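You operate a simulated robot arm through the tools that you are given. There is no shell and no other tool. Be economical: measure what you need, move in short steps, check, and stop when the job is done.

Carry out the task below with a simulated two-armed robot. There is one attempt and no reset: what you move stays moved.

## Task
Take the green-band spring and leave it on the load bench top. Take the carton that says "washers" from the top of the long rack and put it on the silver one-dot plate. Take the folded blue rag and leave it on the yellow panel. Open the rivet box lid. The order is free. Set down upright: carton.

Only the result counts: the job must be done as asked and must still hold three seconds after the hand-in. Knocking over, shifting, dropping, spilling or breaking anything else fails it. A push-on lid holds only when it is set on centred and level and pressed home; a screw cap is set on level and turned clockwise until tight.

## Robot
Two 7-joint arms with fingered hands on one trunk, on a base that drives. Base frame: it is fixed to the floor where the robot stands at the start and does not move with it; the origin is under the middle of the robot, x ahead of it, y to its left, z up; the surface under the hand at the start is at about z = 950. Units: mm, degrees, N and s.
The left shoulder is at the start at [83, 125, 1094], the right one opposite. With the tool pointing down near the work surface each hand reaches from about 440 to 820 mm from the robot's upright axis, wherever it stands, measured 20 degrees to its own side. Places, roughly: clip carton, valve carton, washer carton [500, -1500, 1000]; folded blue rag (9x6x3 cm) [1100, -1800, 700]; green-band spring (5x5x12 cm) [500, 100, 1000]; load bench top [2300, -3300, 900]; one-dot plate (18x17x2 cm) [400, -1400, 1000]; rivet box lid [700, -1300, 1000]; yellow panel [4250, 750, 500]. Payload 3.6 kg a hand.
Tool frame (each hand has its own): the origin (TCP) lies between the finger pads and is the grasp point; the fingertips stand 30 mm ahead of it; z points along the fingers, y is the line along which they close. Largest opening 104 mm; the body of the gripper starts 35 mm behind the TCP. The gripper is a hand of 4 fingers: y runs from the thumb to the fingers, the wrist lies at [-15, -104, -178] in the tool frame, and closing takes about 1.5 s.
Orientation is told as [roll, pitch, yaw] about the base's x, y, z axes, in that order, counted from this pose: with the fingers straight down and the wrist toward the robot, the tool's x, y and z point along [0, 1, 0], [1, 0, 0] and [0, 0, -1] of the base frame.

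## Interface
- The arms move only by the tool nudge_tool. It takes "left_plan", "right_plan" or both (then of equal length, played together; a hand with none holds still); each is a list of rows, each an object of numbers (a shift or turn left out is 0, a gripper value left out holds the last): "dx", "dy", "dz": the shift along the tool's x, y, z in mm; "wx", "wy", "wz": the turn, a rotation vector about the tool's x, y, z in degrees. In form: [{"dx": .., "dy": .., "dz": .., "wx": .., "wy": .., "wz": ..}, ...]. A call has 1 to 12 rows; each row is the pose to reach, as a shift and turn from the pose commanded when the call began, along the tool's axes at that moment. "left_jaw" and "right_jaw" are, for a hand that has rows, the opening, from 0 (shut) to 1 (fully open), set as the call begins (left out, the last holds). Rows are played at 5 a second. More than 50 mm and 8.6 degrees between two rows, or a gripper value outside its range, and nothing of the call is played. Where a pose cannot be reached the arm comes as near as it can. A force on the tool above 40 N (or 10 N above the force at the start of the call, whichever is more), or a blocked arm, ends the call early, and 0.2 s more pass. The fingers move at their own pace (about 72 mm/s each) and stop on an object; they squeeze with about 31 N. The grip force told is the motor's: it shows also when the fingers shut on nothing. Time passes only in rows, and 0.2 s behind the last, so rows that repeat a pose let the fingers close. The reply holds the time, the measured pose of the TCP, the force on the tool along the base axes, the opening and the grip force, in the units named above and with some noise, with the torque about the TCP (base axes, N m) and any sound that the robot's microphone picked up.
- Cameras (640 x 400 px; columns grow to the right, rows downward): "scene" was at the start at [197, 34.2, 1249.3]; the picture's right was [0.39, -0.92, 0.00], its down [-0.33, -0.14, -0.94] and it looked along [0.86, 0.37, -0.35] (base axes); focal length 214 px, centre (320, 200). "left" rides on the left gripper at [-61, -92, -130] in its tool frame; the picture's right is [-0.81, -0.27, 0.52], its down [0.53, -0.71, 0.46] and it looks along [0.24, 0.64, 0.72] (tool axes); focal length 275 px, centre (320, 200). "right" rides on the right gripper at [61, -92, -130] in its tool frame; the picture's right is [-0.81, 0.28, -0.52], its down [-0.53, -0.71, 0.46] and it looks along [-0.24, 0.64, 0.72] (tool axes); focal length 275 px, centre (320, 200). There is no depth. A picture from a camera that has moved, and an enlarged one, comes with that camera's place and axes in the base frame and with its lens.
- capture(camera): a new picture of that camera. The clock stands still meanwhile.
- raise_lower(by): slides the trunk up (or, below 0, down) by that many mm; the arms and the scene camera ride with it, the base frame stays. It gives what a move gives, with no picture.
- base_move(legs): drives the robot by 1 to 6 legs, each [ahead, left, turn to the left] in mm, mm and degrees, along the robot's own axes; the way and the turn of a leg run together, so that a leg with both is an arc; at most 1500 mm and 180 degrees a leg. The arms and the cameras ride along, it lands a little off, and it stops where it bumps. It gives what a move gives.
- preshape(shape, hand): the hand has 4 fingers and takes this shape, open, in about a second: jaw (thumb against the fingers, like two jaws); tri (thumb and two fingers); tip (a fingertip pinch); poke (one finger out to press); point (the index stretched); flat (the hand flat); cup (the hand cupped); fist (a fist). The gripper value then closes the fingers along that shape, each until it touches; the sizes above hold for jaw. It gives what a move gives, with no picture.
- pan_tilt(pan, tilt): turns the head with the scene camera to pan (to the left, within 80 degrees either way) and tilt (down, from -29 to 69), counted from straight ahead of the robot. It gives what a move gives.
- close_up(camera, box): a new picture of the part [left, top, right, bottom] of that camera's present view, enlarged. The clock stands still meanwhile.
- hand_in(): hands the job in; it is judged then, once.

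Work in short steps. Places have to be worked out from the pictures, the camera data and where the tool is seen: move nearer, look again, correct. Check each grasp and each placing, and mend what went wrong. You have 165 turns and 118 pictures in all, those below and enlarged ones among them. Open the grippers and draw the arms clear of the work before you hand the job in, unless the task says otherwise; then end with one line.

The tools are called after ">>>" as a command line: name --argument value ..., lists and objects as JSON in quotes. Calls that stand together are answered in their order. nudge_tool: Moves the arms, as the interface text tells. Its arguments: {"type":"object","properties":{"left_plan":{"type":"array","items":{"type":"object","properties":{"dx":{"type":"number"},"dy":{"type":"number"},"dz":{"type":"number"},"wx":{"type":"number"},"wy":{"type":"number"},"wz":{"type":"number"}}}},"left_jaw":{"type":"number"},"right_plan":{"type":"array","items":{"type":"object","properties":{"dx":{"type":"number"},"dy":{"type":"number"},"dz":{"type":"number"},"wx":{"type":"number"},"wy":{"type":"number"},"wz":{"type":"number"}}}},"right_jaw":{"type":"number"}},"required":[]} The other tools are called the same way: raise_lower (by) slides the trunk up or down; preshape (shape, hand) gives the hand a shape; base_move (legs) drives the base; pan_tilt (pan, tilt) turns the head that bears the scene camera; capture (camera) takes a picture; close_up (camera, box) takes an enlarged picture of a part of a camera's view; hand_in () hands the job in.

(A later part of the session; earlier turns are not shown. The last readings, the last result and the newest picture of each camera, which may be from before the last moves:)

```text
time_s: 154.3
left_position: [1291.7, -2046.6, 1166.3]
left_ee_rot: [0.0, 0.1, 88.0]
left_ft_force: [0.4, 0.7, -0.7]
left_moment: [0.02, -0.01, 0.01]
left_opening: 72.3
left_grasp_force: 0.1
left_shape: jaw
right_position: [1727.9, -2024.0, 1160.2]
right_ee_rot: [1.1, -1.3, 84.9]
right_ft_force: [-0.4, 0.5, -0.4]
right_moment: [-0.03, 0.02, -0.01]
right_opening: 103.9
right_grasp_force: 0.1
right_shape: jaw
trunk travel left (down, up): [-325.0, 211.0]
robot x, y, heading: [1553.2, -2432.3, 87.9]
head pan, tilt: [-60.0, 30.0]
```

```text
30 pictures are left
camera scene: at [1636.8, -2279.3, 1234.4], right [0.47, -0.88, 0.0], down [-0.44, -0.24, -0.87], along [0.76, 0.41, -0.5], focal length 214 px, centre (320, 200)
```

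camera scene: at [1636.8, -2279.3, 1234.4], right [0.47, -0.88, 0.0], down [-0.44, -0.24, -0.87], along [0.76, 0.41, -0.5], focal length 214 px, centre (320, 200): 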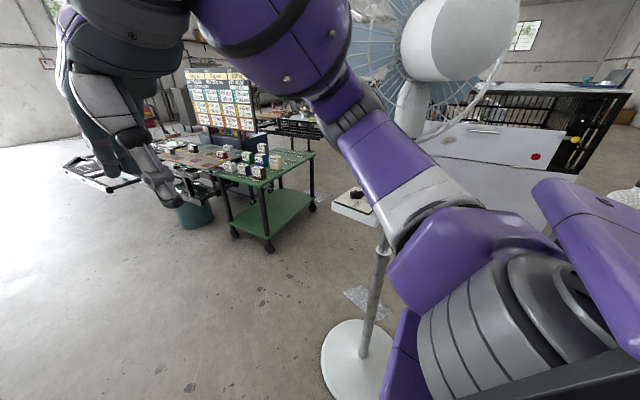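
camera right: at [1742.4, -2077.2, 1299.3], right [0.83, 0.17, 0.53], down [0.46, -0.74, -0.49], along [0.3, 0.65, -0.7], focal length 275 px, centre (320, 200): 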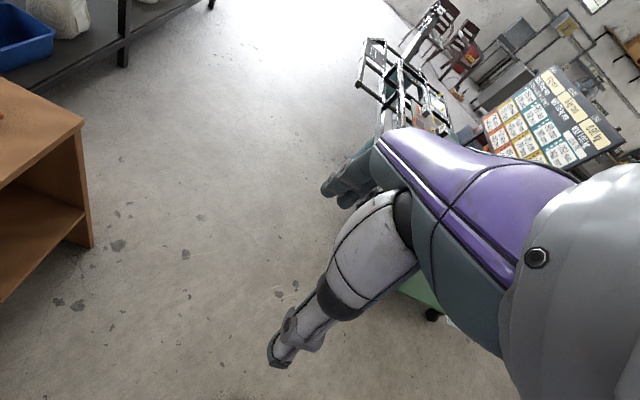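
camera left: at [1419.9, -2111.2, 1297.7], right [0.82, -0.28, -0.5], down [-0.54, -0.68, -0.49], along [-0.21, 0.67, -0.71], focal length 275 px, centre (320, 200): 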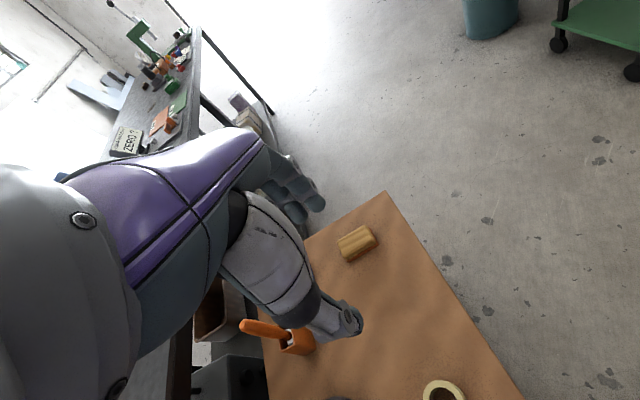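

The fan base is still at about [2195, -2200], unmoved. I'll back up, turn to face -x, then slide right along the crate.

>>> base_move --legs '[[-200, 0, 0], [0, 0, 92]]'

>>> base_move --legs '[[-60, 0, 0], [0, -1010, 0]]'

>>> pan_tilt --pan 10 --tilt 45

>>> capture --camera "scene"

```text
time_s: 159.8
left_position: [1163.2, -2899.6, 1164.7]
left_ee_rot: [0.0, -0.1, 178.2]
left_ft_force: [-1.0, 1.0, 1.3]
left_moment: [0.02, 0.0, 0.02]
left_opening: 72.5
left_grasp_force: 0.0
left_shape: jaw
right_position: [1137.6, -2462.1, 1161.0]
right_ee_rot: [1.2, -1.3, 175.1]
right_ft_force: [-0.4, -0.6, -0.2]
right_moment: [0.05, 0.0, 0.04]
right_opening: 103.8
right_grasp_force: 0.1
right_shape: jaw
trunk travel left (down, up): [-325.0, 211.0]
robot x, y, heading: [1543.2, -2633.3, 178.2]
head pan, tilt: [-60.0, 30.0]
```

```text
time_s: 164.0
left_position: [1236.3, -2642.3, 1165.8]
left_ee_rot: [-0.1, -0.1, 178.6]
left_ft_force: [-0.5, -1.2, 0.2]
left_moment: [0.03, 0.01, 0.03]
left_opening: 72.3
left_grasp_force: 0.0
left_shape: jaw
right_position: [1206.2, -2203.2, 1160.8]
right_ee_rot: [1.2, -1.2, 175.4]
right_ft_force: [0.5, 0.5, 0.8]
right_moment: [-0.01, 0.03, 0.03]
right_opening: 103.8
right_grasp_force: 0.1
right_shape: jaw
trunk travel left (down, up): [-325.0, 211.0]
robot x, y, heading: [1615.9, -2372.1, 178.9]
head pan, tilt: [-60.0, 30.0]
stopped in leg 2: the robot was blocked; the commanded pose is now the measured one
```

```text
time_s: 165.4
left_position: [1236.0, -2641.1, 1166.1]
left_ee_rot: [0.0, -0.2, 178.5]
left_ft_force: [-0.5, 0.0, 0.1]
left_moment: [0.02, 0.03, -0.02]
left_opening: 72.8
left_grasp_force: 0.1
left_shape: jaw
right_position: [1205.6, -2204.2, 1161.1]
right_ee_rot: [1.3, -1.2, 175.5]
right_ft_force: [0.3, 0.5, -0.7]
right_moment: [-0.02, 0.0, 0.01]
right_opening: 103.8
right_grasp_force: 0.0
right_shape: jaw
trunk travel left (down, up): [-325.0, 211.0]
robot x, y, heading: [1616.7, -2368.5, 178.8]
head pan, tilt: [10.0, 45.0]
```

```text
29 pictures are left
camera scene: at [1422.6, -2385.3, 1211.8], right [-0.15, 0.99, 0.0], down [0.7, 0.11, -0.71], along [-0.7, -0.11, -0.71], focal length 214 px, centre (320, 200)
```

scene: 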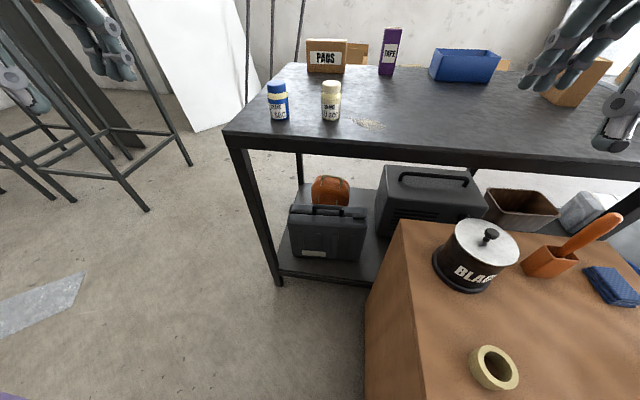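

Blocked again at y≈-2370, this time without any arm deflection. I'll look down to the right to find the obstacle.

>>> pan_tilt --pan -25 --tilt 66

>>> capture --camera "scene"

```text
time_s: 166.4
left_position: [1234.1, -2640.9, 1165.9]
left_ee_rot: [0.0, -0.1, 178.6]
left_ft_force: [0.0, -0.4, -0.2]
left_moment: [-0.01, 0.03, 0.0]
left_opening: 72.7
left_grasp_force: 0.1
left_shape: jaw
right_position: [1205.6, -2203.0, 1160.4]
right_ee_rot: [1.3, -1.0, 175.2]
right_ft_force: [-6.1, 42.8, -22.6]
right_moment: [-4.35, 1.37, 3.83]
right_opening: 103.6
right_grasp_force: 0.0
right_shape: jaw
trunk travel left (down, up): [-325.0, 211.0]
robot x, y, heading: [1618.8, -2374.8, 178.6]
head pan, tilt: [-25.0, 66.0]
```

```text
28 pictures are left
camera scene: at [1438.0, -2365.3, 1191.2], right [0.12, 0.99, 0.0], down [0.87, -0.1, -0.48], along [-0.48, 0.06, -0.87], focal length 214 px, centre (320, 200)
```

scene: 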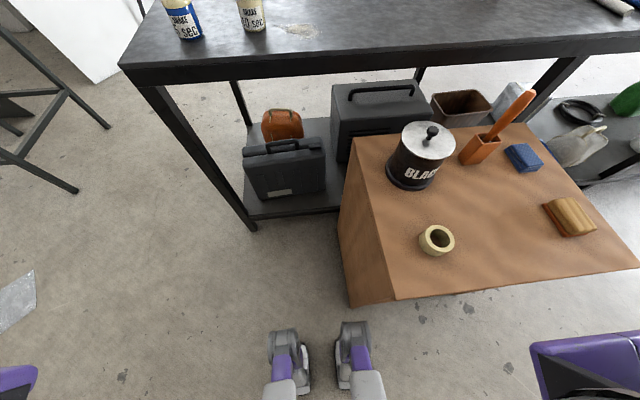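

The head was touching the right forearm when looking down there, so I'll avoid that view. The crate corner is very near the feet, so I'll back off 75 mm to x≈1690 and slide right again.

>>> pan_tilt --pan 0 --tilt 25

>>> base_move --legs '[[-80, 20, 1], [0, -400, 0]]'

```text
time_s: 167.5
left_position: [1235.0, -2640.9, 1164.1]
left_ee_rot: [0.0, -0.2, 178.7]
left_ft_force: [0.8, 1.1, 0.2]
left_moment: [0.0, -0.01, 0.01]
left_opening: 72.8
left_grasp_force: 0.0
left_shape: jaw
right_position: [1206.0, -2202.8, 1159.4]
right_ee_rot: [1.3, -1.1, 175.5]
right_ft_force: [-0.2, -0.7, 0.0]
right_moment: [-0.01, 0.01, 0.0]
right_opening: 103.8
right_grasp_force: 0.2
right_shape: jaw
trunk travel left (down, up): [-325.0, 211.0]
robot x, y, heading: [1619.1, -2375.6, 178.6]
head pan, tilt: [0.0, 25.0]
```

```text
time_s: 172.2
left_position: [1321.8, -2267.7, 1165.5]
left_ee_rot: [0.0, -0.1, 179.3]
left_ft_force: [-0.4, 0.4, -0.1]
left_moment: [0.0, -0.01, 0.02]
left_opening: 72.6
left_grasp_force: 0.0
left_shape: jaw
right_position: [1285.8, -1831.0, 1159.8]
right_ee_rot: [1.3, -1.2, 176.2]
right_ft_force: [0.1, -0.1, 0.4]
right_moment: [0.01, 0.03, 0.02]
right_opening: 103.8
right_grasp_force: 0.2
right_shape: jaw
trunk travel left (down, up): [-325.0, 211.0]
robot x, y, heading: [1699.7, -1993.9, 179.5]
head pan, tilt: [0.0, 25.0]
```

Past the corner. At [1700, -1994] the rag lies 596 ahead and 246 to the right, which suits the right hand. I'll look.

>>> pan_tilt --pan -10 --tilt 40

>>> capture --camera "scene"

>>> capture --camera "right"

```text
time_s: 173.0
left_position: [1321.7, -2267.8, 1166.0]
left_ee_rot: [-0.1, -0.1, 179.4]
left_ft_force: [-0.1, 0.6, 0.3]
left_moment: [0.04, -0.02, -0.01]
left_opening: 72.4
left_grasp_force: 0.0
left_shape: jaw
right_position: [1287.2, -1831.4, 1160.9]
right_ee_rot: [1.2, -1.2, 176.2]
right_ft_force: [0.0, 0.9, -0.4]
right_moment: [0.01, -0.05, -0.02]
right_opening: 103.8
right_grasp_force: 0.0
right_shape: jaw
trunk travel left (down, up): [-325.0, 211.0]
robot x, y, heading: [1698.7, -1995.7, 179.7]
head pan, tilt: [-10.0, 40.0]
```

```text
27 pictures are left
camera scene: at [1502.1, -1981.2, 1219.1], right [0.18, 0.98, 0.0], down [0.63, -0.12, -0.77], along [-0.75, 0.14, -0.64], focal length 214 px, centre (320, 200)
```

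scene: 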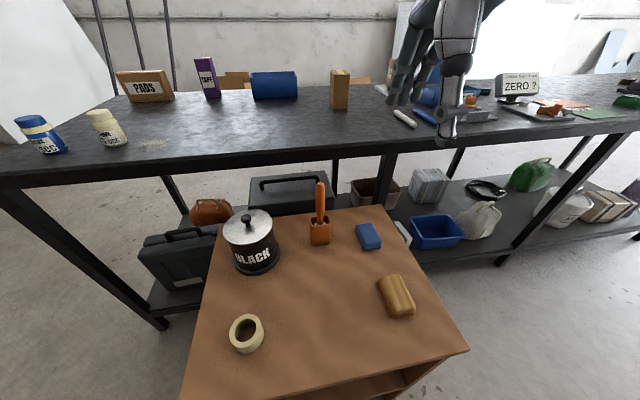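

```text
26 pictures are left
camera right: at [1377.9, -1896.2, 1289.9], right [-0.21, 0.84, 0.51], down [0.74, 0.47, -0.48], along [-0.64, 0.27, -0.72], focal length 275 px, centre (320, 200)
```

right: 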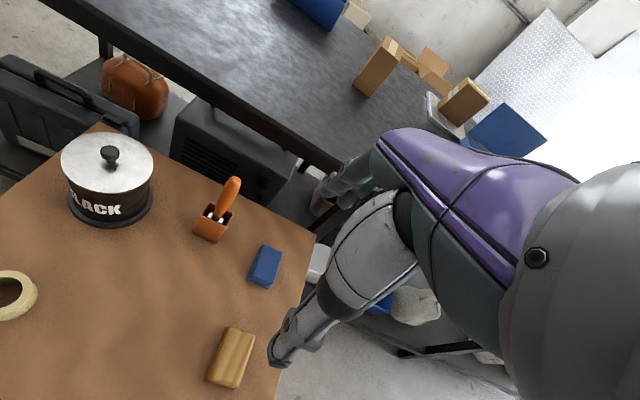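

Triangulating puts the rag's top at about [1128, -1770, 738]. I'll zoom in for its orientation.

>>> close_up --camera "right" --box '[180, 200, 340, 320]'

>>> close_up --camera "scene" --box '[320, 190, 440, 280]'

```text
3.33 times, centred on (260, 260) of right
camera zoom: at [1377.9, -1896.2, 1289.9], right [-0.21, 0.84, 0.51], down [0.74, 0.47, -0.48], along [-0.64, 0.27, -0.72], focal length 918 px, centre (520, 0)
```

zoom: 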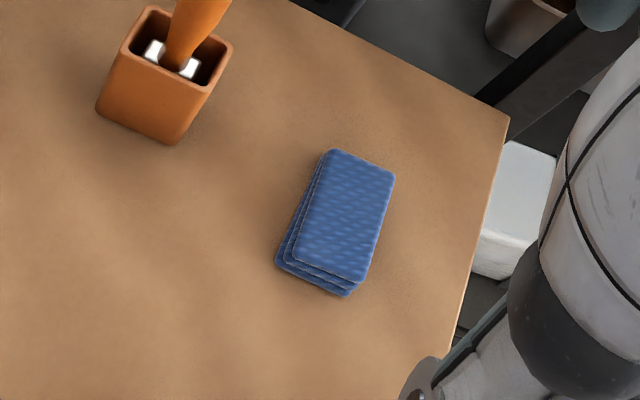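

```text
4.44 times, centred on (380, 235) of scene
camera zoom: at [1502.1, -1981.2, 1219.1], right [0.18, 0.98, 0.0], down [0.63, -0.12, -0.77], along [-0.75, 0.14, -0.64], focal length 953 px, centre (53, 44)
```

zoom: 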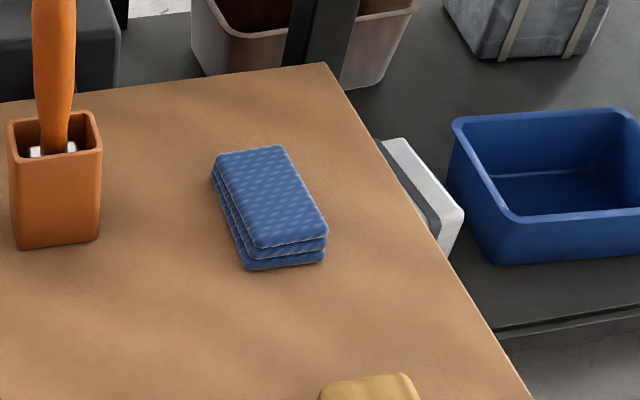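

The rag is aligned with x, centred near [1128, -1767], top z≈755 on a table at ≈728. The brush handle at [1104, -1907] rises to about 925, so I'll bring the wrist in on the +y side (yaw -90). First I'll go above it at z≈960.

>>> nudge_tool --right_plan '[{"dx": -4.5, "dy": 13.6, "dz": 10, "wz": -7.8}, {"dx": -8.9, "dy": 27, "dz": 25, "wz": -15.6}, {"dx": -13.4, "dy": 41, "dz": 40, "wz": -23.4}, {"dx": -17.8, "dy": 54, "dz": 55, "wz": -31.2}, {"dx": -22, "dy": 68, "dz": 70, "wz": -39}, {"dx": -26.7, "dy": 81, "dz": 85, "wz": -46.9}, {"dx": -31, "dy": 95, "dz": 100, "wz": -54.7}, {"dx": -35.6, "dy": 109, "dz": 120, "wz": -62.5}, {"dx": -40, "dy": 122, "dz": 140, "wz": -70.3}, {"dx": -44.5, "dy": 136, "dz": 160, "wz": -78.2}, {"dx": -49, "dy": 149, "dz": 180, "wz": -86}, {"dx": -53.4, "dy": 163, "dz": 200, "wz": -93.8}]' --right_jaw 1

>>> capture --camera "right"

>>> capture --camera "scene"

```text
time_s: 175.6
left_position: [1321.2, -2269.0, 1164.1]
left_ee_rot: [0.1, 0.1, 179.2]
left_ft_force: [0.0, -0.2, 0.2]
left_moment: [0.03, -0.02, 0.0]
left_opening: 72.5
left_grasp_force: 0.1
left_shape: jaw
right_position: [1357.5, -1917.2, 1088.3]
right_ee_rot: [-1.1, -1.1, -91.8]
right_ft_force: [0.7, 0.0, 0.6]
right_moment: [0.02, 0.01, 0.0]
right_opening: 103.9
right_grasp_force: 0.0
right_shape: jaw
right hand out of reach, approached as far as the arm can: row 7, 8, 9, 10, 11, 12
trunk travel left (down, up): [-325.0, 211.0]
robot x, y, heading: [1698.1, -1995.4, 179.4]
head pan, tilt: [-10.0, 40.0]
```

```text
23 pictures are left
camera right: at [1425.8, -1825.4, 1215.3], right [-0.81, -0.24, 0.54], down [-0.52, 0.72, -0.46], along [-0.28, -0.65, -0.71], focal length 275 px, centre (320, 200)
```

right: 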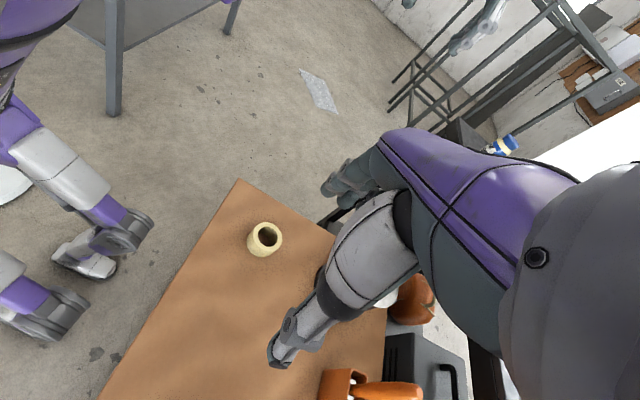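

```text
22 pictures are left
camera scene: at [1501.3, -1982.5, 1219.0], right [0.18, 0.98, 0.0], down [0.63, -0.12, -0.77], along [-0.75, 0.14, -0.64], focal length 214 px, centre (320, 200)
```

scene: 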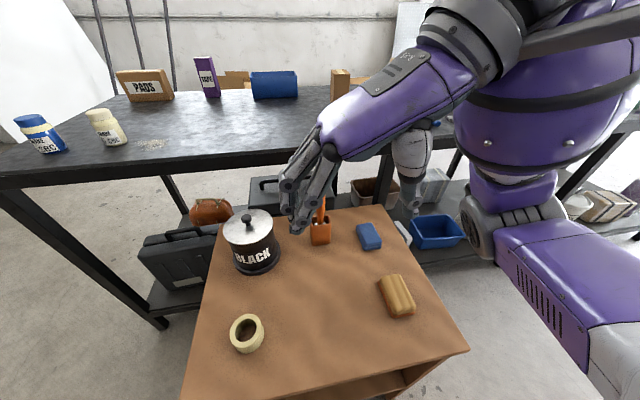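

Yaw -90 isn't reachable here. The rag's 80–90 mm length fits the 104 mm opening, so I'll rotate back to the natural yaw and grip along x.

>>> nudge_tool --right_plan '[{"dz": -20, "wz": 7.4}, {"dz": -40, "wz": 14.7}, {"dz": -60, "wz": 22}, {"dz": -80, "wz": 29.4}, {"dz": -80, "wz": 36.8}, {"dz": -80, "wz": 44.1}, {"dz": -80, "wz": 51.5}, {"dz": -80, "wz": 58.8}, {"dz": -80, "wz": 66.2}, {"dz": -80, "wz": 73.5}, {"dz": -80, "wz": 81}, {"dz": -80, "wz": 88.2}]'

>>> capture --camera "right"

```text
time_s: 177.3
left_position: [1321.9, -2268.7, 1167.1]
left_ee_rot: [0.0, 0.0, 179.3]
left_ft_force: [0.7, 0.1, -0.1]
left_moment: [-0.03, 0.0, -0.03]
left_opening: 72.5
left_grasp_force: 0.0
left_shape: jaw
right_position: [1354.0, -1915.6, 1173.9]
right_ee_rot: [0.2, -1.8, -142.5]
right_ft_force: [1.1, 13.8, -4.4]
right_moment: [-1.97, 0.82, 1.71]
right_opening: 104.0
right_grasp_force: 0.1
right_shape: jaw
trunk travel left (down, up): [-325.0, 211.0]
robot x, y, heading: [1697.4, -1994.7, 179.5]
head pan, tilt: [-10.0, 40.0]
stopped in row 8 (right hand): the force on the tool passed its limit at 54 N (the readings are from after the stop); the commanded pose is now the measured one
```

```text
21 pictures are left
camera right: at [1467.3, -1905.9, 1301.5], right [-0.7, 0.49, 0.52], down [0.23, 0.85, -0.48], along [-0.68, -0.21, -0.7], focal length 275 px, centre (320, 200)
```

right: 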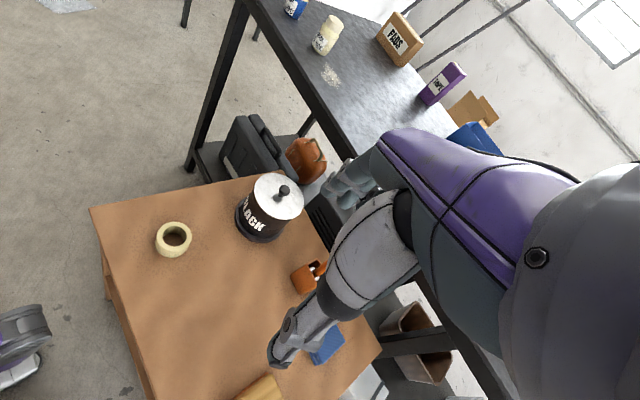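

The arm brushed the head again. I'll turn the head away, then move the hand forward over the rag while finishing the rotation.

>>> pan_tilt --pan 20 --tilt 25

>>> nudge_tool --right_plan '[{"dx": -34, "dy": 10, "dz": 8, "wz": 4}, {"dx": -68, "dy": 21, "dz": 20, "wz": 10}, {"dx": -102, "dy": 31, "dz": 35, "wz": 17}, {"dx": -137, "dy": 41, "dz": 55, "wz": 24}, {"dx": -171, "dy": 52, "dz": 75, "wz": 31}, {"dx": -205, "dy": 62, "dz": 94, "wz": 37.5}, {"dx": -205, "dy": 62, "dz": 94, "wz": 37.5}]'

>>> capture --camera "right"

```text
time_s: 178.2
left_position: [1322.3, -2267.4, 1165.6]
left_ee_rot: [0.0, -0.2, 179.3]
left_ft_force: [0.9, -0.2, 0.8]
left_moment: [0.02, 0.05, -0.01]
left_opening: 72.6
left_grasp_force: 0.0
left_shape: jaw
right_position: [1352.1, -1915.6, 1173.9]
right_ee_rot: [0.3, -1.7, -142.7]
right_ft_force: [-0.7, 0.1, -1.3]
right_moment: [0.0, 0.04, -0.01]
right_opening: 103.9
right_grasp_force: 0.0
right_shape: jaw
trunk travel left (down, up): [-325.0, 211.0]
robot x, y, heading: [1695.6, -1993.1, 179.2]
head pan, tilt: [20.0, 25.0]
```

```text
time_s: 179.8
left_position: [1322.2, -2267.8, 1166.2]
left_ee_rot: [0.0, -0.1, 179.3]
left_ft_force: [-0.9, -0.8, 1.5]
left_moment: [-0.02, -0.04, -0.04]
left_opening: 72.7
left_grasp_force: 0.0
left_shape: jaw
right_position: [1178.6, -1794.6, 1079.7]
right_ee_rot: [1.2, -1.1, 179.7]
right_ft_force: [0.2, 0.3, 0.7]
right_moment: [0.02, 0.0, 0.0]
right_opening: 103.8
right_grasp_force: 0.2
right_shape: jaw
trunk travel left (down, up): [-325.0, 211.0]
robot x, y, heading: [1697.9, -1996.9, 179.5]
head pan, tilt: [20.0, 25.0]
```

```text
20 pictures are left
camera right: at [1273.7, -1854.1, 1208.8], right [-0.26, 0.82, 0.51], down [0.7, 0.52, -0.48], along [-0.66, 0.23, -0.72], focal length 275 px, centre (320, 200)
```

right: 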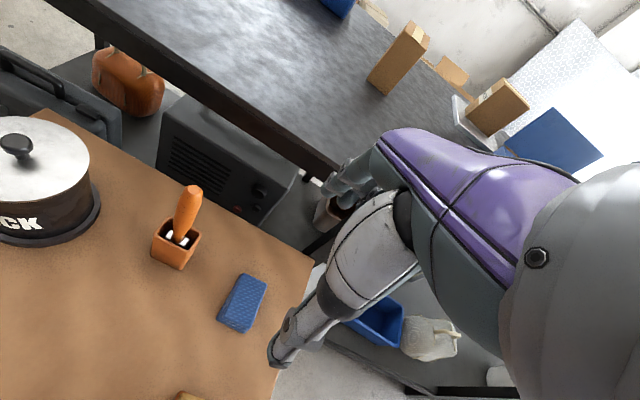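

The rag centre is refined to [1131, -1768]. I'll move over it and lower to z≈850.

>>> nudge_tool --right_plan '[{"dx": -13, "dy": 24, "dz": 20, "wx": 0.5, "wy": -0.6}, {"dx": -26.6, "dy": 47.6, "dz": 50, "wx": 1.1, "wy": -1.2}, {"dx": -26.6, "dy": 47.6, "dz": 95, "wx": 1.1, "wy": -1.2}, {"dx": -26.6, "dy": 47.6, "dz": 140, "wx": 1.1, "wy": -1.2}, {"dx": -26.6, "dy": 47.6, "dz": 185, "wx": 1.1, "wy": -1.2}, {"dx": -26.6, "dy": 47.6, "dz": 230, "wx": 1.1, "wy": -1.2}, {"dx": -26.6, "dy": 47.6, "dz": 230, "wx": 1.1, "wy": -1.2}]'

>>> capture --camera "right"

```text
time_s: 181.4
left_position: [1322.4, -2268.5, 1167.0]
left_ee_rot: [0.0, -0.1, 179.3]
left_ft_force: [-0.6, -0.1, -0.1]
left_moment: [-0.02, -0.02, -0.02]
left_opening: 72.4
left_grasp_force: 0.2
left_shape: jaw
right_position: [1120.8, -1771.5, 851.4]
right_ee_rot: [0.0, -0.2, 180.1]
right_ft_force: [0.2, -0.7, 0.3]
right_moment: [0.02, 0.02, 0.02]
right_opening: 103.7
right_grasp_force: 0.0
right_shape: jaw
trunk travel left (down, up): [-325.0, 211.0]
robot x, y, heading: [1699.6, -1995.0, 179.4]
head pan, tilt: [20.0, 25.0]
```

```text
19 pictures are left
camera right: at [1214.0, -1833.9, 981.4], right [-0.27, 0.81, 0.52], down [0.71, 0.53, -0.46], along [-0.65, 0.24, -0.72], focal length 275 px, centre (320, 200)
```

right: 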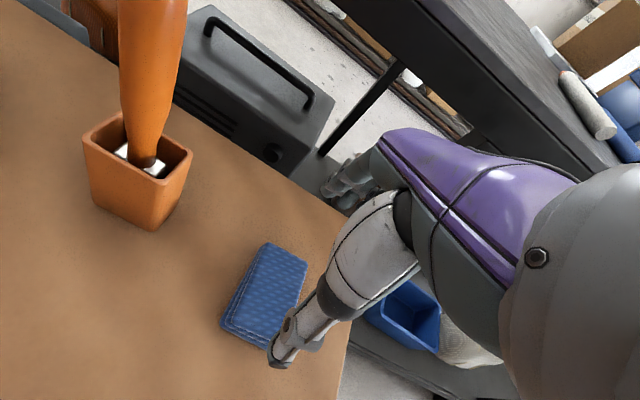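

The rag spans x 1089–1165, centre [1127, -1770]. I'll shift 6 mm and lower, watching the force.

>>> nudge_tool --right_plan '[{"dy": -6, "dz": 30}, {"dy": -6, "dz": 60}, {"dy": -6, "dz": 78}, {"dy": -6, "dz": 84}, {"dy": -6, "dz": 84}]'

>>> capture --camera "right"

```text
time_s: 182.6
left_position: [1322.1, -2267.9, 1165.2]
left_ee_rot: [0.0, 0.0, 179.3]
left_ft_force: [-0.4, -0.3, -0.1]
left_moment: [-0.03, 0.0, 0.0]
left_opening: 72.7
left_grasp_force: 0.0
left_shape: jaw
right_position: [1127.9, -1771.6, 766.9]
right_ee_rot: [0.1, -0.2, 179.8]
right_ft_force: [0.8, -0.7, 0.0]
right_moment: [0.0, 0.02, -0.01]
right_opening: 103.9
right_grasp_force: 0.0
right_shape: jaw
trunk travel left (down, up): [-325.0, 211.0]
robot x, y, heading: [1699.3, -1998.4, 179.1]
head pan, tilt: [20.0, 25.0]
```

```text
18 pictures are left
camera right: at [1222.5, -1833.2, 896.1], right [-0.27, 0.81, 0.52], down [0.71, 0.53, -0.46], along [-0.65, 0.24, -0.72], focal length 275 px, centre (320, 200)
```

right: 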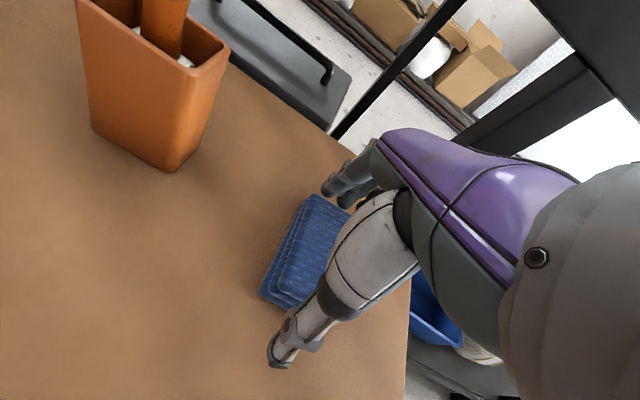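

The hand straddles the rag. I'll lower 6 mm more with a force check, then close.

>>> nudge_tool --right_plan '[{"dz": 3}, {"dz": 6}, {"dz": 6}]'

>>> nudge_tool --right_plan '[{"dz": 0}, {"dz": 0}, {"dz": 0}, {"dz": 0}, {"dz": 0}, {"dz": 0}, {"dz": 0}, {"dz": 0}]' --right_jaw 0

>>> capture --camera "right"

```text
time_s: 183.4
left_position: [1321.2, -2268.3, 1165.5]
left_ee_rot: [-0.1, -0.1, 179.3]
left_ft_force: [0.0, 0.5, 0.4]
left_moment: [0.02, 0.0, 0.0]
left_opening: 72.6
left_grasp_force: 0.1
left_shape: jaw
right_position: [1129.3, -1771.2, 760.3]
right_ee_rot: [0.0, -0.1, 179.9]
right_ft_force: [0.4, -0.7, 1.8]
right_moment: [-0.01, 0.08, 0.02]
right_opening: 104.1
right_grasp_force: 0.0
right_shape: jaw
trunk travel left (down, up): [-325.0, 211.0]
robot x, y, heading: [1700.1, -1991.0, 179.5]
head pan, tilt: [20.0, 25.0]
```

```text
time_s: 185.2
left_position: [1321.6, -2267.5, 1165.7]
left_ee_rot: [0.0, -0.1, 179.3]
left_ft_force: [0.1, 0.2, 0.1]
left_moment: [-0.01, -0.02, -0.02]
left_opening: 72.5
left_grasp_force: 0.0
left_shape: jaw
right_position: [1129.7, -1771.3, 759.1]
right_ee_rot: [0.0, -0.1, 179.9]
right_ft_force: [0.5, 0.2, 0.7]
right_moment: [-0.03, 0.01, 0.0]
right_opening: 82.4
right_grasp_force: 30.9
right_shape: jaw
trunk travel left (down, up): [-325.0, 211.0]
robot x, y, heading: [1699.1, -1999.8, 179.2]
head pan, tilt: [20.0, 25.0]
```

```text
17 pictures are left
camera right: at [1223.1, -1833.3, 890.1], right [-0.27, 0.81, 0.52], down [0.71, 0.53, -0.46], along [-0.65, 0.24, -0.72], focal length 275 px, centre (320, 200)
```

right: 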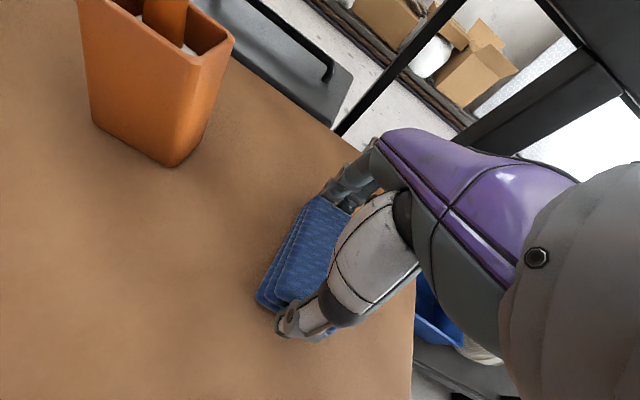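

Gripped at 82 mm, 31 N. I'll lift straight up and draw the hand back.

>>> nudge_tool --right_plan '[{"dz": -45}, {"dz": -90}, {"dz": -135}, {"dz": -180}, {"dz": -225}, {"dz": -270}, {"dz": -315}, {"dz": -350}, {"dz": -370, "dy": -40}, {"dz": -380, "dy": -80, "dx": 10}, {"dz": -390, "dy": -120, "dx": 25}, {"dz": -390, "dy": -150, "dx": 45}]'

>>> capture --camera "right"

```text
time_s: 187.8
left_position: [1322.1, -2267.2, 1167.0]
left_ee_rot: [0.0, 0.0, 179.3]
left_ft_force: [-0.2, -0.8, 0.4]
left_moment: [-0.01, -0.03, 0.0]
left_opening: 72.6
left_grasp_force: 0.0
left_shape: jaw
right_position: [1282.1, -1816.8, 1154.6]
right_ee_rot: [0.1, -0.1, 179.9]
right_ft_force: [-0.7, 0.4, -0.4]
right_moment: [0.01, -0.02, 0.02]
right_opening: 82.0
right_grasp_force: 30.7
right_shape: jaw
trunk travel left (down, up): [-325.0, 211.0]
robot x, y, heading: [1698.4, -1997.0, 179.3]
head pan, tilt: [20.0, 25.0]
```

```text
16 pictures are left
camera right: at [1376.1, -1877.9, 1283.2], right [-0.27, 0.81, 0.52], down [0.71, 0.53, -0.46], along [-0.65, 0.24, -0.72], focal length 275 px, centre (320, 200)
```

right: 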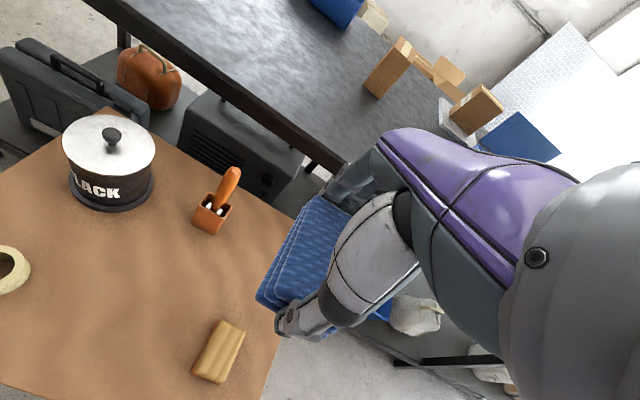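

The rag is held securely. Next is the yellow panel at about [4250, 750, 500]. I'll slide along the open aisle (+y) and then look toward +x.

>>> base_move --legs '[[0, -1400, 0], [0, -1100, 0]]'

>>> base_move --legs '[[0, 0, -150]]'

>>> pan_tilt --pan -20 --tilt 18

>>> capture --camera "scene"

```text
time_s: 209.7
left_position: [1371.0, 220.0, 1166.0]
left_ee_rot: [-0.1, -0.1, 178.8]
left_ft_force: [-0.7, 0.2, 0.9]
left_moment: [-0.01, 0.0, 0.01]
left_opening: 72.9
left_grasp_force: 0.1
left_shape: jaw
right_position: [1337.1, 674.1, 1153.2]
right_ee_rot: [0.1, 0.0, 179.4]
right_ft_force: [-0.3, 0.0, -0.1]
right_moment: [-0.02, 0.01, 0.06]
right_opening: 82.3
right_grasp_force: 30.5
right_shape: jaw
trunk travel left (down, up): [-325.0, 211.0]
robot x, y, heading: [1753.1, 492.5, 178.9]
head pan, tilt: [20.0, 25.0]
```

```text
time_s: 216.3
left_position: [1950.2, 910.7, 1165.9]
left_ee_rot: [-0.1, -0.1, 28.4]
left_ft_force: [-0.5, -0.2, -0.3]
left_moment: [0.02, 0.0, 0.02]
left_opening: 72.5
left_grasp_force: 0.0
left_shape: jaw
right_position: [2204.5, 535.7, 1152.9]
right_ee_rot: [0.1, 0.0, 29.0]
right_ft_force: [0.7, 0.0, -1.0]
right_moment: [0.03, 0.02, 0.02]
right_opening: 81.6
right_grasp_force: 31.0
right_shape: jaw
trunk travel left (down, up): [-325.0, 211.0]
robot x, y, heading: [1752.9, 487.9, 28.6]
head pan, tilt: [20.0, 25.0]
```

```text
time_s: 217.4
left_position: [1951.9, 909.8, 1165.4]
left_ee_rot: [0.1, -0.1, 28.4]
left_ft_force: [0.5, 0.3, -0.7]
left_moment: [0.02, -0.03, 0.01]
left_opening: 72.7
left_grasp_force: 0.1
left_shape: jaw
right_position: [2204.5, 535.8, 1153.3]
right_ee_rot: [0.1, -0.1, 29.0]
right_ft_force: [-0.3, 0.0, -0.1]
right_moment: [-0.01, 0.02, -0.01]
right_opening: 81.7
right_grasp_force: 31.4
right_shape: jaw
trunk travel left (down, up): [-325.0, 211.0]
robot x, y, heading: [1751.8, 493.6, 28.5]
head pan, tilt: [-20.0, 18.0]
```

```text
15 pictures are left
camera scene: at [1942.5, 554.9, 1253.7], right [0.15, -0.99, 0.0], down [-0.31, -0.05, -0.95], along [0.94, 0.14, -0.31], focal length 214 px, centre (320, 200)
```

scene: 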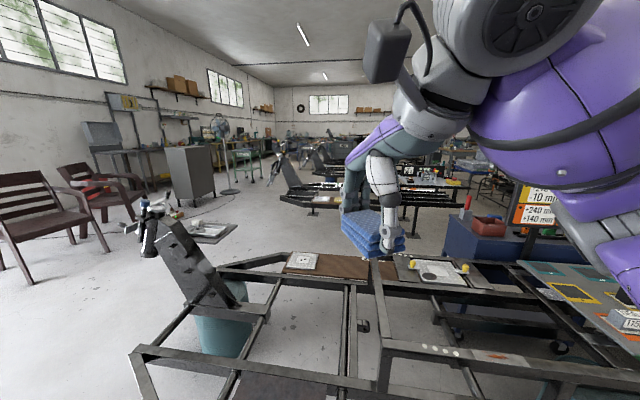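

The panel should project to about pixel (333, 199), near the farther frame. I'll zoom there.

>>> close_up --camera "scene" --box '[180, 130, 480, 270]'

```text
2.13 times, centred on (330, 200) of scene
camera zoom: at [1942.5, 554.9, 1253.7], right [0.15, -0.99, 0.0], down [-0.31, -0.05, -0.95], along [0.94, 0.14, -0.31], focal length 458 px, centre (299, 200)
```

zoom: 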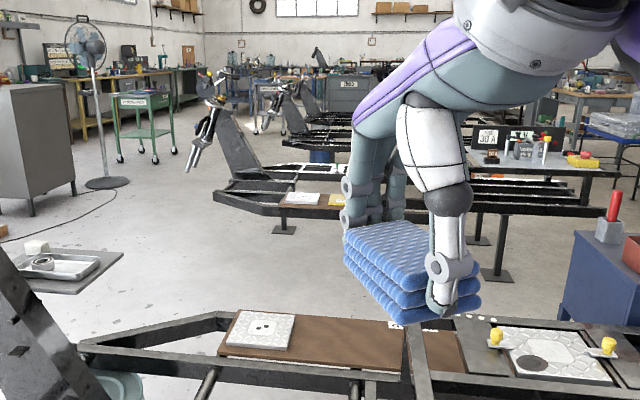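

The yellow panel shows at about [4257, 700, 500] on the second frame. I'll route around the first frame's left end: face +x, go to y≈2000, ahead to x≈3650, then slide right.

>>> base_move --legs '[[0, 0, -28.6], [0, 1480, 0]]'

>>> pan_tilt --pan 5 --tilt 22

>>> capture --camera "scene"

```text
time_s: 232.3
left_position: [2121.3, 2297.6, 1164.9]
left_ee_rot: [-0.1, -0.1, 0.1]
left_ft_force: [-0.3, 0.7, -0.7]
left_moment: [-0.01, 0.0, -0.01]
left_opening: 72.6
left_grasp_force: 0.0
left_shape: jaw
right_position: [2166.9, 1845.1, 1152.8]
right_ee_rot: [0.1, -0.1, 0.6]
right_ft_force: [-0.3, -0.1, -0.2]
right_moment: [-0.01, -0.01, -0.02]
right_opening: 81.4
right_grasp_force: 30.7
right_shape: jaw
trunk travel left (down, up): [-325.0, 211.0]
robot x, y, heading: [1745.7, 2019.5, 0.2]
head pan, tilt: [-20.0, 18.0]
```

```text
time_s: 233.2
left_position: [2121.1, 2297.3, 1165.0]
left_ee_rot: [0.1, -0.1, 0.0]
left_ft_force: [0.6, -0.2, 0.2]
left_moment: [0.0, 0.0, 0.01]
left_opening: 72.4
left_grasp_force: 0.1
left_shape: jaw
right_position: [2165.4, 1845.5, 1153.3]
right_ee_rot: [0.1, -0.1, 0.6]
right_ft_force: [0.2, 0.3, -1.8]
right_moment: [-0.03, 0.0, 0.03]
right_opening: 82.0
right_grasp_force: 31.2
right_shape: jaw
trunk travel left (down, up): [-325.0, 211.0]
robot x, y, heading: [1750.1, 2018.8, 0.1]
head pan, tilt: [5.0, 22.0]
```

```text
13 pictures are left
camera scene: at [1950.8, 2026.6, 1247.2], right [0.09, -1.0, 0.0], down [-0.37, -0.03, -0.93], along [0.92, 0.08, -0.37], focal length 214 px, centre (320, 200)
```

scene: 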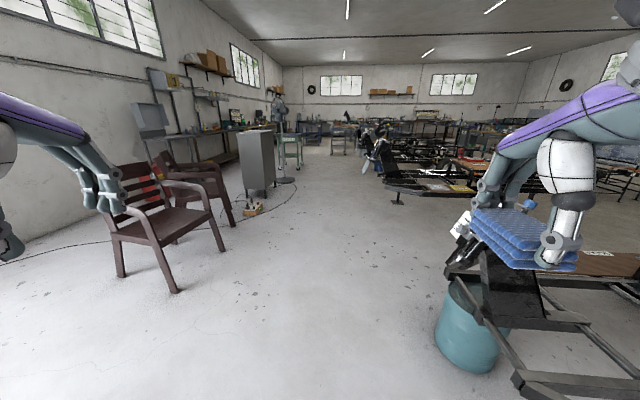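

The path ahead at y≈2020 is clear, and the yellow panel is visible toward [4290, 735]. I'll drive ahead 1800.

>>> base_move --legs '[[1400, 0, 0], [450, 0, 0]]'

>>> pan_tilt --pan -50 --tilt 25

>>> capture --camera "scene"

```text
time_s: 242.4
left_position: [3949.0, 2264.4, 1165.8]
left_ee_rot: [0.1, -0.2, -0.9]
left_ft_force: [0.3, -0.3, -0.1]
left_moment: [-0.01, 0.04, 0.0]
left_opening: 72.5
left_grasp_force: 0.1
left_shape: jaw
right_position: [3986.0, 1811.9, 1152.6]
right_ee_rot: [0.2, -0.1, -0.2]
right_ft_force: [0.3, 0.2, 0.5]
right_moment: [0.0, -0.01, 0.01]
right_opening: 81.7
right_grasp_force: 30.9
right_shape: jaw
trunk travel left (down, up): [-325.0, 211.0]
robot x, y, heading: [3570.3, 1992.0, -0.7]
head pan, tilt: [5.0, 22.0]
```

```text
time_s: 243.6
left_position: [3949.0, 2264.2, 1165.7]
left_ee_rot: [0.0, -0.1, -0.9]
left_ft_force: [-0.6, 0.1, 0.4]
left_moment: [0.01, 0.03, 0.0]
left_opening: 72.7
left_grasp_force: 0.0
left_shape: jaw
right_position: [3985.8, 1811.9, 1153.4]
right_ee_rot: [0.1, 0.0, -0.2]
right_ft_force: [0.3, 1.1, -0.3]
right_moment: [-0.01, 0.03, 0.0]
right_opening: 82.0
right_grasp_force: 30.5
right_shape: jaw
trunk travel left (down, up): [-325.0, 211.0]
robot x, y, heading: [3570.9, 1993.4, -0.8]
head pan, tilt: [-50.0, 25.0]
```

```text
12 pictures are left
camera scene: at [3739.2, 1918.0, 1242.4], right [-0.77, -0.63, 0.0], down [-0.27, 0.33, -0.91], along [0.57, -0.7, -0.42], focal length 214 px, centre (320, 200)
```

scene: 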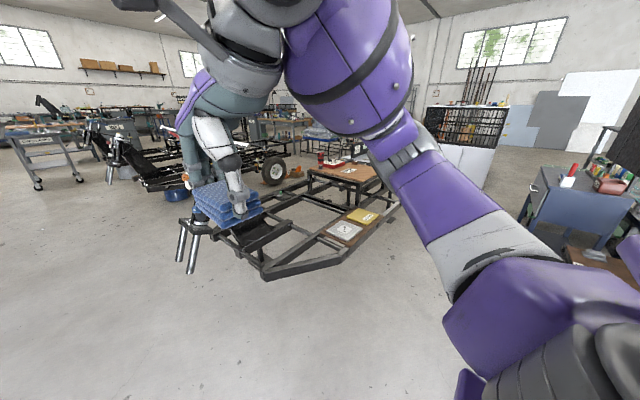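

The yellow panel is at about [4320, 700], with a white plate just left of it and the near rail at x≈4200. I'll slide right to y≈910 and turn slightly to square up.

>>> base_move --legs '[[40, 0, 0.8], [0, -1080, 0]]'

>>> pan_tilt --pan 5 --tilt 40

>>> capture --camera "scene"

>>> capture --camera "right"

```text
time_s: 253.8
left_position: [3989.9, 1210.0, 1165.9]
left_ee_rot: [-0.1, -0.2, 1.0]
left_ft_force: [-0.3, 0.8, 0.0]
left_moment: [0.02, -0.02, 0.01]
left_opening: 72.6
left_grasp_force: 0.0
left_shape: jaw
right_position: [4043.1, 758.4, 1153.0]
right_ee_rot: [0.1, -0.1, 1.7]
right_ft_force: [-0.1, 0.0, -0.9]
right_moment: [-0.01, -0.01, -0.02]
right_opening: 81.3
right_grasp_force: 31.4
right_shape: jaw
trunk travel left (down, up): [-325.0, 211.0]
robot x, y, heading: [3622.7, 926.4, 1.3]
head pan, tilt: [-50.0, 25.0]
```

```text
time_s: 255.0
left_position: [3991.3, 1209.7, 1165.0]
left_ee_rot: [-0.1, -0.1, 1.0]
left_ft_force: [0.2, -0.8, 0.1]
left_moment: [0.02, -0.03, 0.01]
left_opening: 72.6
left_grasp_force: 0.1
left_shape: jaw
right_position: [4043.0, 759.0, 1153.4]
right_ee_rot: [0.1, -0.1, 1.7]
right_ft_force: [-0.2, -0.8, -1.2]
right_moment: [-0.01, -0.01, 0.0]
right_opening: 81.5
right_grasp_force: 31.0
right_shape: jaw
trunk travel left (down, up): [-325.0, 211.0]
robot x, y, heading: [3617.6, 926.6, 1.2]
head pan, tilt: [5.0, 40.0]
```

```text
11 pictures are left
camera scene: at [3816.3, 935.0, 1219.1], right [0.11, -0.99, 0.0], down [-0.64, -0.07, -0.77], along [0.76, 0.08, -0.64], focal length 214 px, centre (320, 200)
```

scene: 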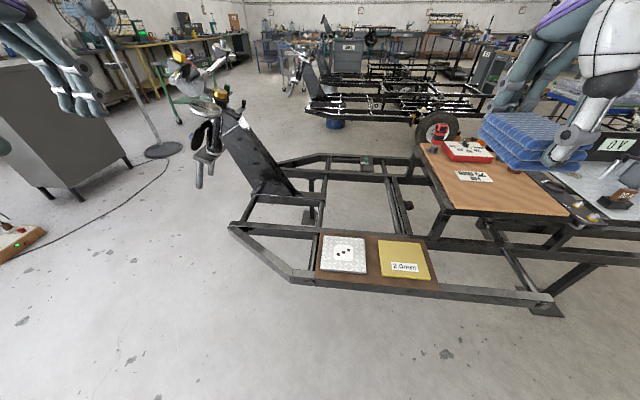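

```text
10 pictures are left
camera right: at [3950.7, 816.5, 1283.1], right [0.3, -0.8, 0.52], down [-0.7, -0.55, -0.46], along [0.65, -0.22, -0.72], focal length 275 px, centre (320, 200)
```

right: 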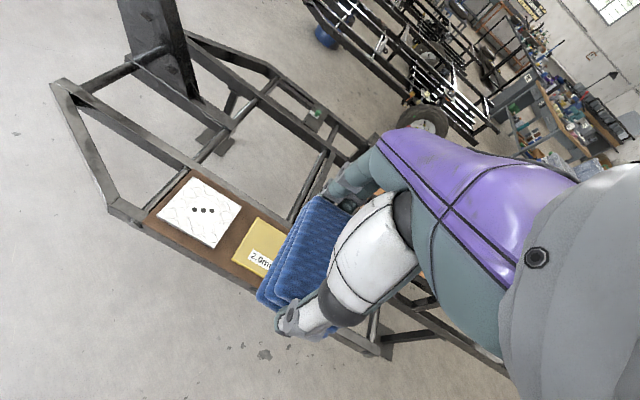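

The yellow panel spans x 4265–4435 and y 580–750, top z≈495, centre [4350, 665]. I'll drive ahead 120 and lower the trunk 300.

>>> base_move --legs '[[120, 0, -1]]'

>>> raise_lower --by -300

>>> capture --camera "right"

```text
time_s: 256.3
left_position: [4114.4, 1206.0, 1166.8]
left_ee_rot: [0.1, -0.1, 0.2]
left_ft_force: [0.3, -0.2, -0.5]
left_moment: [-0.02, 0.04, -0.01]
left_opening: 72.7
left_grasp_force: 0.0
left_shape: jaw
right_position: [4160.7, 755.0, 1153.2]
right_ee_rot: [0.1, -0.1, 0.8]
right_ft_force: [0.5, 0.5, -0.5]
right_moment: [-0.01, 0.0, -0.03]
right_opening: 81.7
right_grasp_force: 30.6
right_shape: jaw
trunk travel left (down, up): [-325.0, 211.0]
robot x, y, heading: [3741.3, 932.0, 0.3]
head pan, tilt: [5.0, 40.0]
```

```text
time_s: 259.3
left_position: [4113.6, 1205.6, 865.4]
left_ee_rot: [0.0, 0.0, 0.1]
left_ft_force: [0.8, -0.4, -0.5]
left_moment: [0.02, -0.01, -0.01]
left_opening: 72.9
left_grasp_force: 0.0
left_shape: jaw
right_position: [4160.8, 753.1, 854.3]
right_ee_rot: [0.1, -0.1, 0.8]
right_ft_force: [0.0, -0.2, 0.3]
right_moment: [0.0, -0.01, 0.02]
right_opening: 81.6
right_grasp_force: 30.5
right_shape: jaw
trunk travel left (down, up): [-25.0, 511.0]
robot x, y, heading: [3740.0, 928.4, 0.5]
head pan, tilt: [5.0, 40.0]
```

```text
9 pictures are left
camera right: at [4068.4, 812.9, 983.1], right [0.28, -0.81, 0.52], down [-0.7, -0.54, -0.46], along [0.65, -0.23, -0.72], focal length 275 px, centre (320, 200)
```

right: 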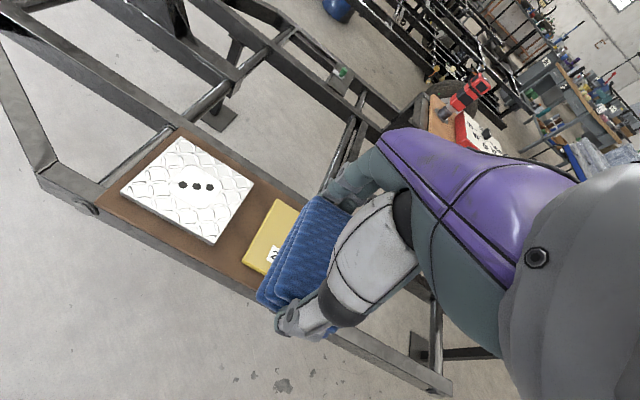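

Geometry confirmed. I'll move over the panel centre and down to z≈620.

>>> nudge_tool --right_plan '[{"dx": -12, "dy": 30, "dz": 15}, {"dx": -25, "dy": 60, "dz": 35}, {"dx": -37, "dy": 88, "dz": 60}, {"dx": -50, "dy": 113, "dz": 92}, {"dx": -62, "dy": 138, "dz": 125}, {"dx": -75, "dy": 163, "dz": 158}, {"dx": -84, "dy": 180, "dz": 195}, {"dx": -90.6, "dy": 188, "dz": 234}, {"dx": -90.6, "dy": 188, "dz": 234}]'

>>> capture --camera "right"

>>> capture --camera "scene"

```text
time_s: 261.3
left_position: [4113.4, 1206.2, 866.9]
left_ee_rot: [0.0, -0.1, 0.2]
left_ft_force: [-0.1, -0.3, -0.1]
left_moment: [0.02, -0.04, 0.0]
left_opening: 72.8
left_grasp_force: 0.0
left_shape: jaw
right_position: [4349.0, 665.1, 620.9]
right_ee_rot: [0.1, -0.2, 0.8]
right_ft_force: [0.1, -0.4, 0.5]
right_moment: [0.0, 0.03, 0.01]
right_opening: 81.3
right_grasp_force: 30.9
right_shape: jaw
trunk travel left (down, up): [-25.0, 511.0]
robot x, y, heading: [3739.8, 925.9, 0.5]
head pan, tilt: [5.0, 40.0]
```

```text
8 pictures are left
camera right: at [4257.0, 724.5, 750.9], right [0.28, -0.81, 0.52], down [-0.7, -0.54, -0.46], along [0.65, -0.23, -0.72], focal length 275 px, centre (320, 200)
```

right: 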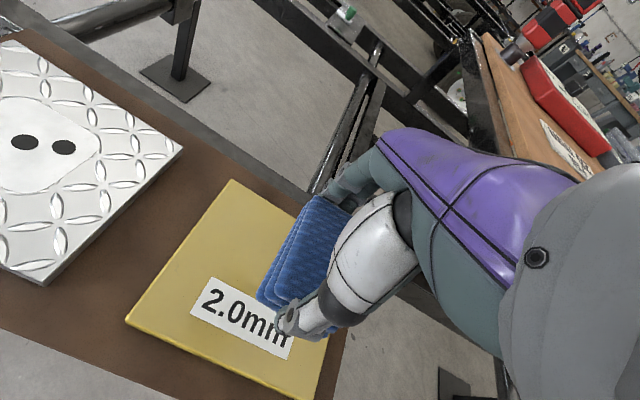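

```text
7 pictures are left
camera scene: at [4028.2, 934.0, 904.6], right [0.09, -1.0, 0.0], down [-0.64, -0.06, -0.77], along [0.76, 0.07, -0.64], focal length 214 px, centre (320, 200)
```

scene: 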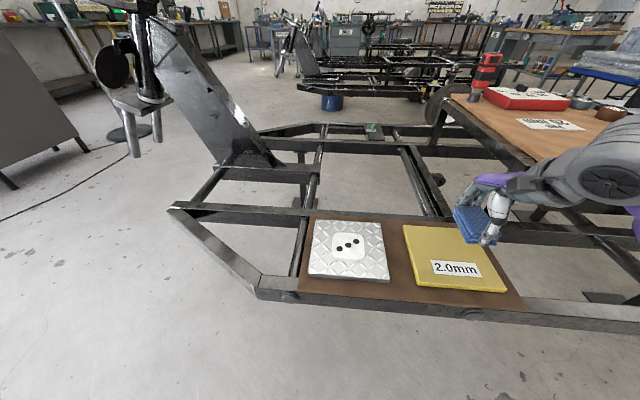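

The panel centre is about [4363, 664], so I'll shift 12 mm ahead and lower to z≈538, then gently to contact.

>>> nudge_tool --right_plan '[{"dy": 12, "dz": 30}, {"dy": 12, "dz": 60}, {"dy": 12, "dz": 83}, {"dy": 12, "dz": 83}]'

>>> nudge_tool --right_plan '[{"dz": 3}, {"dz": 6}, {"dz": 6}]'

>>> capture --camera "right"

```text
time_s: 262.3
left_position: [4113.8, 1203.9, 865.6]
left_ee_rot: [0.0, 0.0, 0.2]
left_ft_force: [0.2, -0.3, 0.1]
left_moment: [0.0, 0.0, -0.04]
left_opening: 72.4
left_grasp_force: 0.0
left_shape: jaw
right_position: [4360.4, 665.9, 536.8]
right_ee_rot: [0.1, -0.2, 0.8]
right_ft_force: [-0.4, 0.4, -1.1]
right_moment: [0.03, 0.0, -0.01]
right_opening: 81.7
right_grasp_force: 31.2
right_shape: jaw
trunk travel left (down, up): [-25.0, 511.0]
robot x, y, heading: [3740.2, 928.5, 0.5]
head pan, tilt: [5.0, 40.0]
```

```text
time_s: 263.1
left_position: [4114.1, 1205.0, 866.1]
left_ee_rot: [0.1, -0.1, 0.2]
left_ft_force: [-1.2, 0.1, 0.3]
left_moment: [0.02, 0.0, -0.02]
left_opening: 72.3
left_grasp_force: 0.2
left_shape: jaw
right_position: [4361.0, 666.7, 530.3]
right_ee_rot: [0.1, -0.1, 0.8]
right_ft_force: [-0.1, 0.0, -0.3]
right_moment: [0.0, 0.02, -0.03]
right_opening: 81.4
right_grasp_force: 30.6
right_shape: jaw
trunk travel left (down, up): [-25.0, 511.0]
robot x, y, heading: [3737.5, 929.3, 0.3]
head pan, tilt: [5.0, 40.0]
```

```text
6 pictures are left
camera right: at [4269.2, 725.6, 660.4], right [0.28, -0.81, 0.52], down [-0.7, -0.54, -0.46], along [0.65, -0.23, -0.72], focal length 275 px, centre (320, 200)
```

right: 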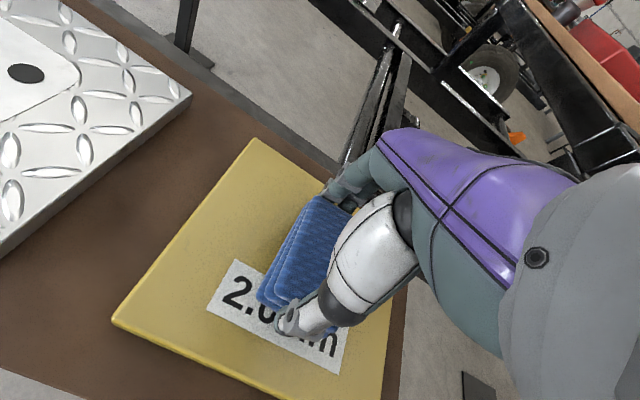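

No contact yet. I'll continue down in small steps.

>>> nudge_tool --right_plan '[{"dz": 3}, {"dz": 6}, {"dz": 6}]'

>>> nudge_tool --right_plan '[{"dz": 3}, {"dz": 5}, {"dz": 5}]'

```text
time_s: 263.9
left_position: [4113.3, 1205.0, 865.2]
left_ee_rot: [0.0, -0.1, 0.2]
left_ft_force: [1.1, -0.1, 0.4]
left_moment: [-0.01, 0.02, 0.0]
left_opening: 72.5
left_grasp_force: 0.1
left_shape: jaw
right_position: [4361.3, 665.2, 524.0]
right_ee_rot: [0.1, -0.2, 0.9]
right_ft_force: [0.6, 0.6, -1.2]
right_moment: [0.0, 0.05, 0.0]
right_opening: 81.2
right_grasp_force: 31.2
right_shape: jaw
trunk travel left (down, up): [-25.0, 511.0]
robot x, y, heading: [3736.7, 928.2, -0.0]
head pan, tilt: [5.0, 40.0]
```

```text
time_s: 264.7
left_position: [4114.1, 1205.4, 865.3]
left_ee_rot: [0.1, -0.1, 0.2]
left_ft_force: [0.2, 0.8, -0.4]
left_moment: [0.0, 0.03, 0.01]
left_opening: 72.7
left_grasp_force: 0.0
left_shape: jaw
right_position: [4362.6, 665.8, 519.0]
right_ee_rot: [0.1, -0.1, 0.8]
right_ft_force: [-0.5, -0.3, 0.5]
right_moment: [-0.01, -0.04, -0.02]
right_opening: 81.3
right_grasp_force: 30.4
right_shape: jaw
trunk travel left (down, up): [-25.0, 511.0]
robot x, y, heading: [3739.3, 927.4, 0.4]
head pan, tilt: [5.0, 40.0]
```

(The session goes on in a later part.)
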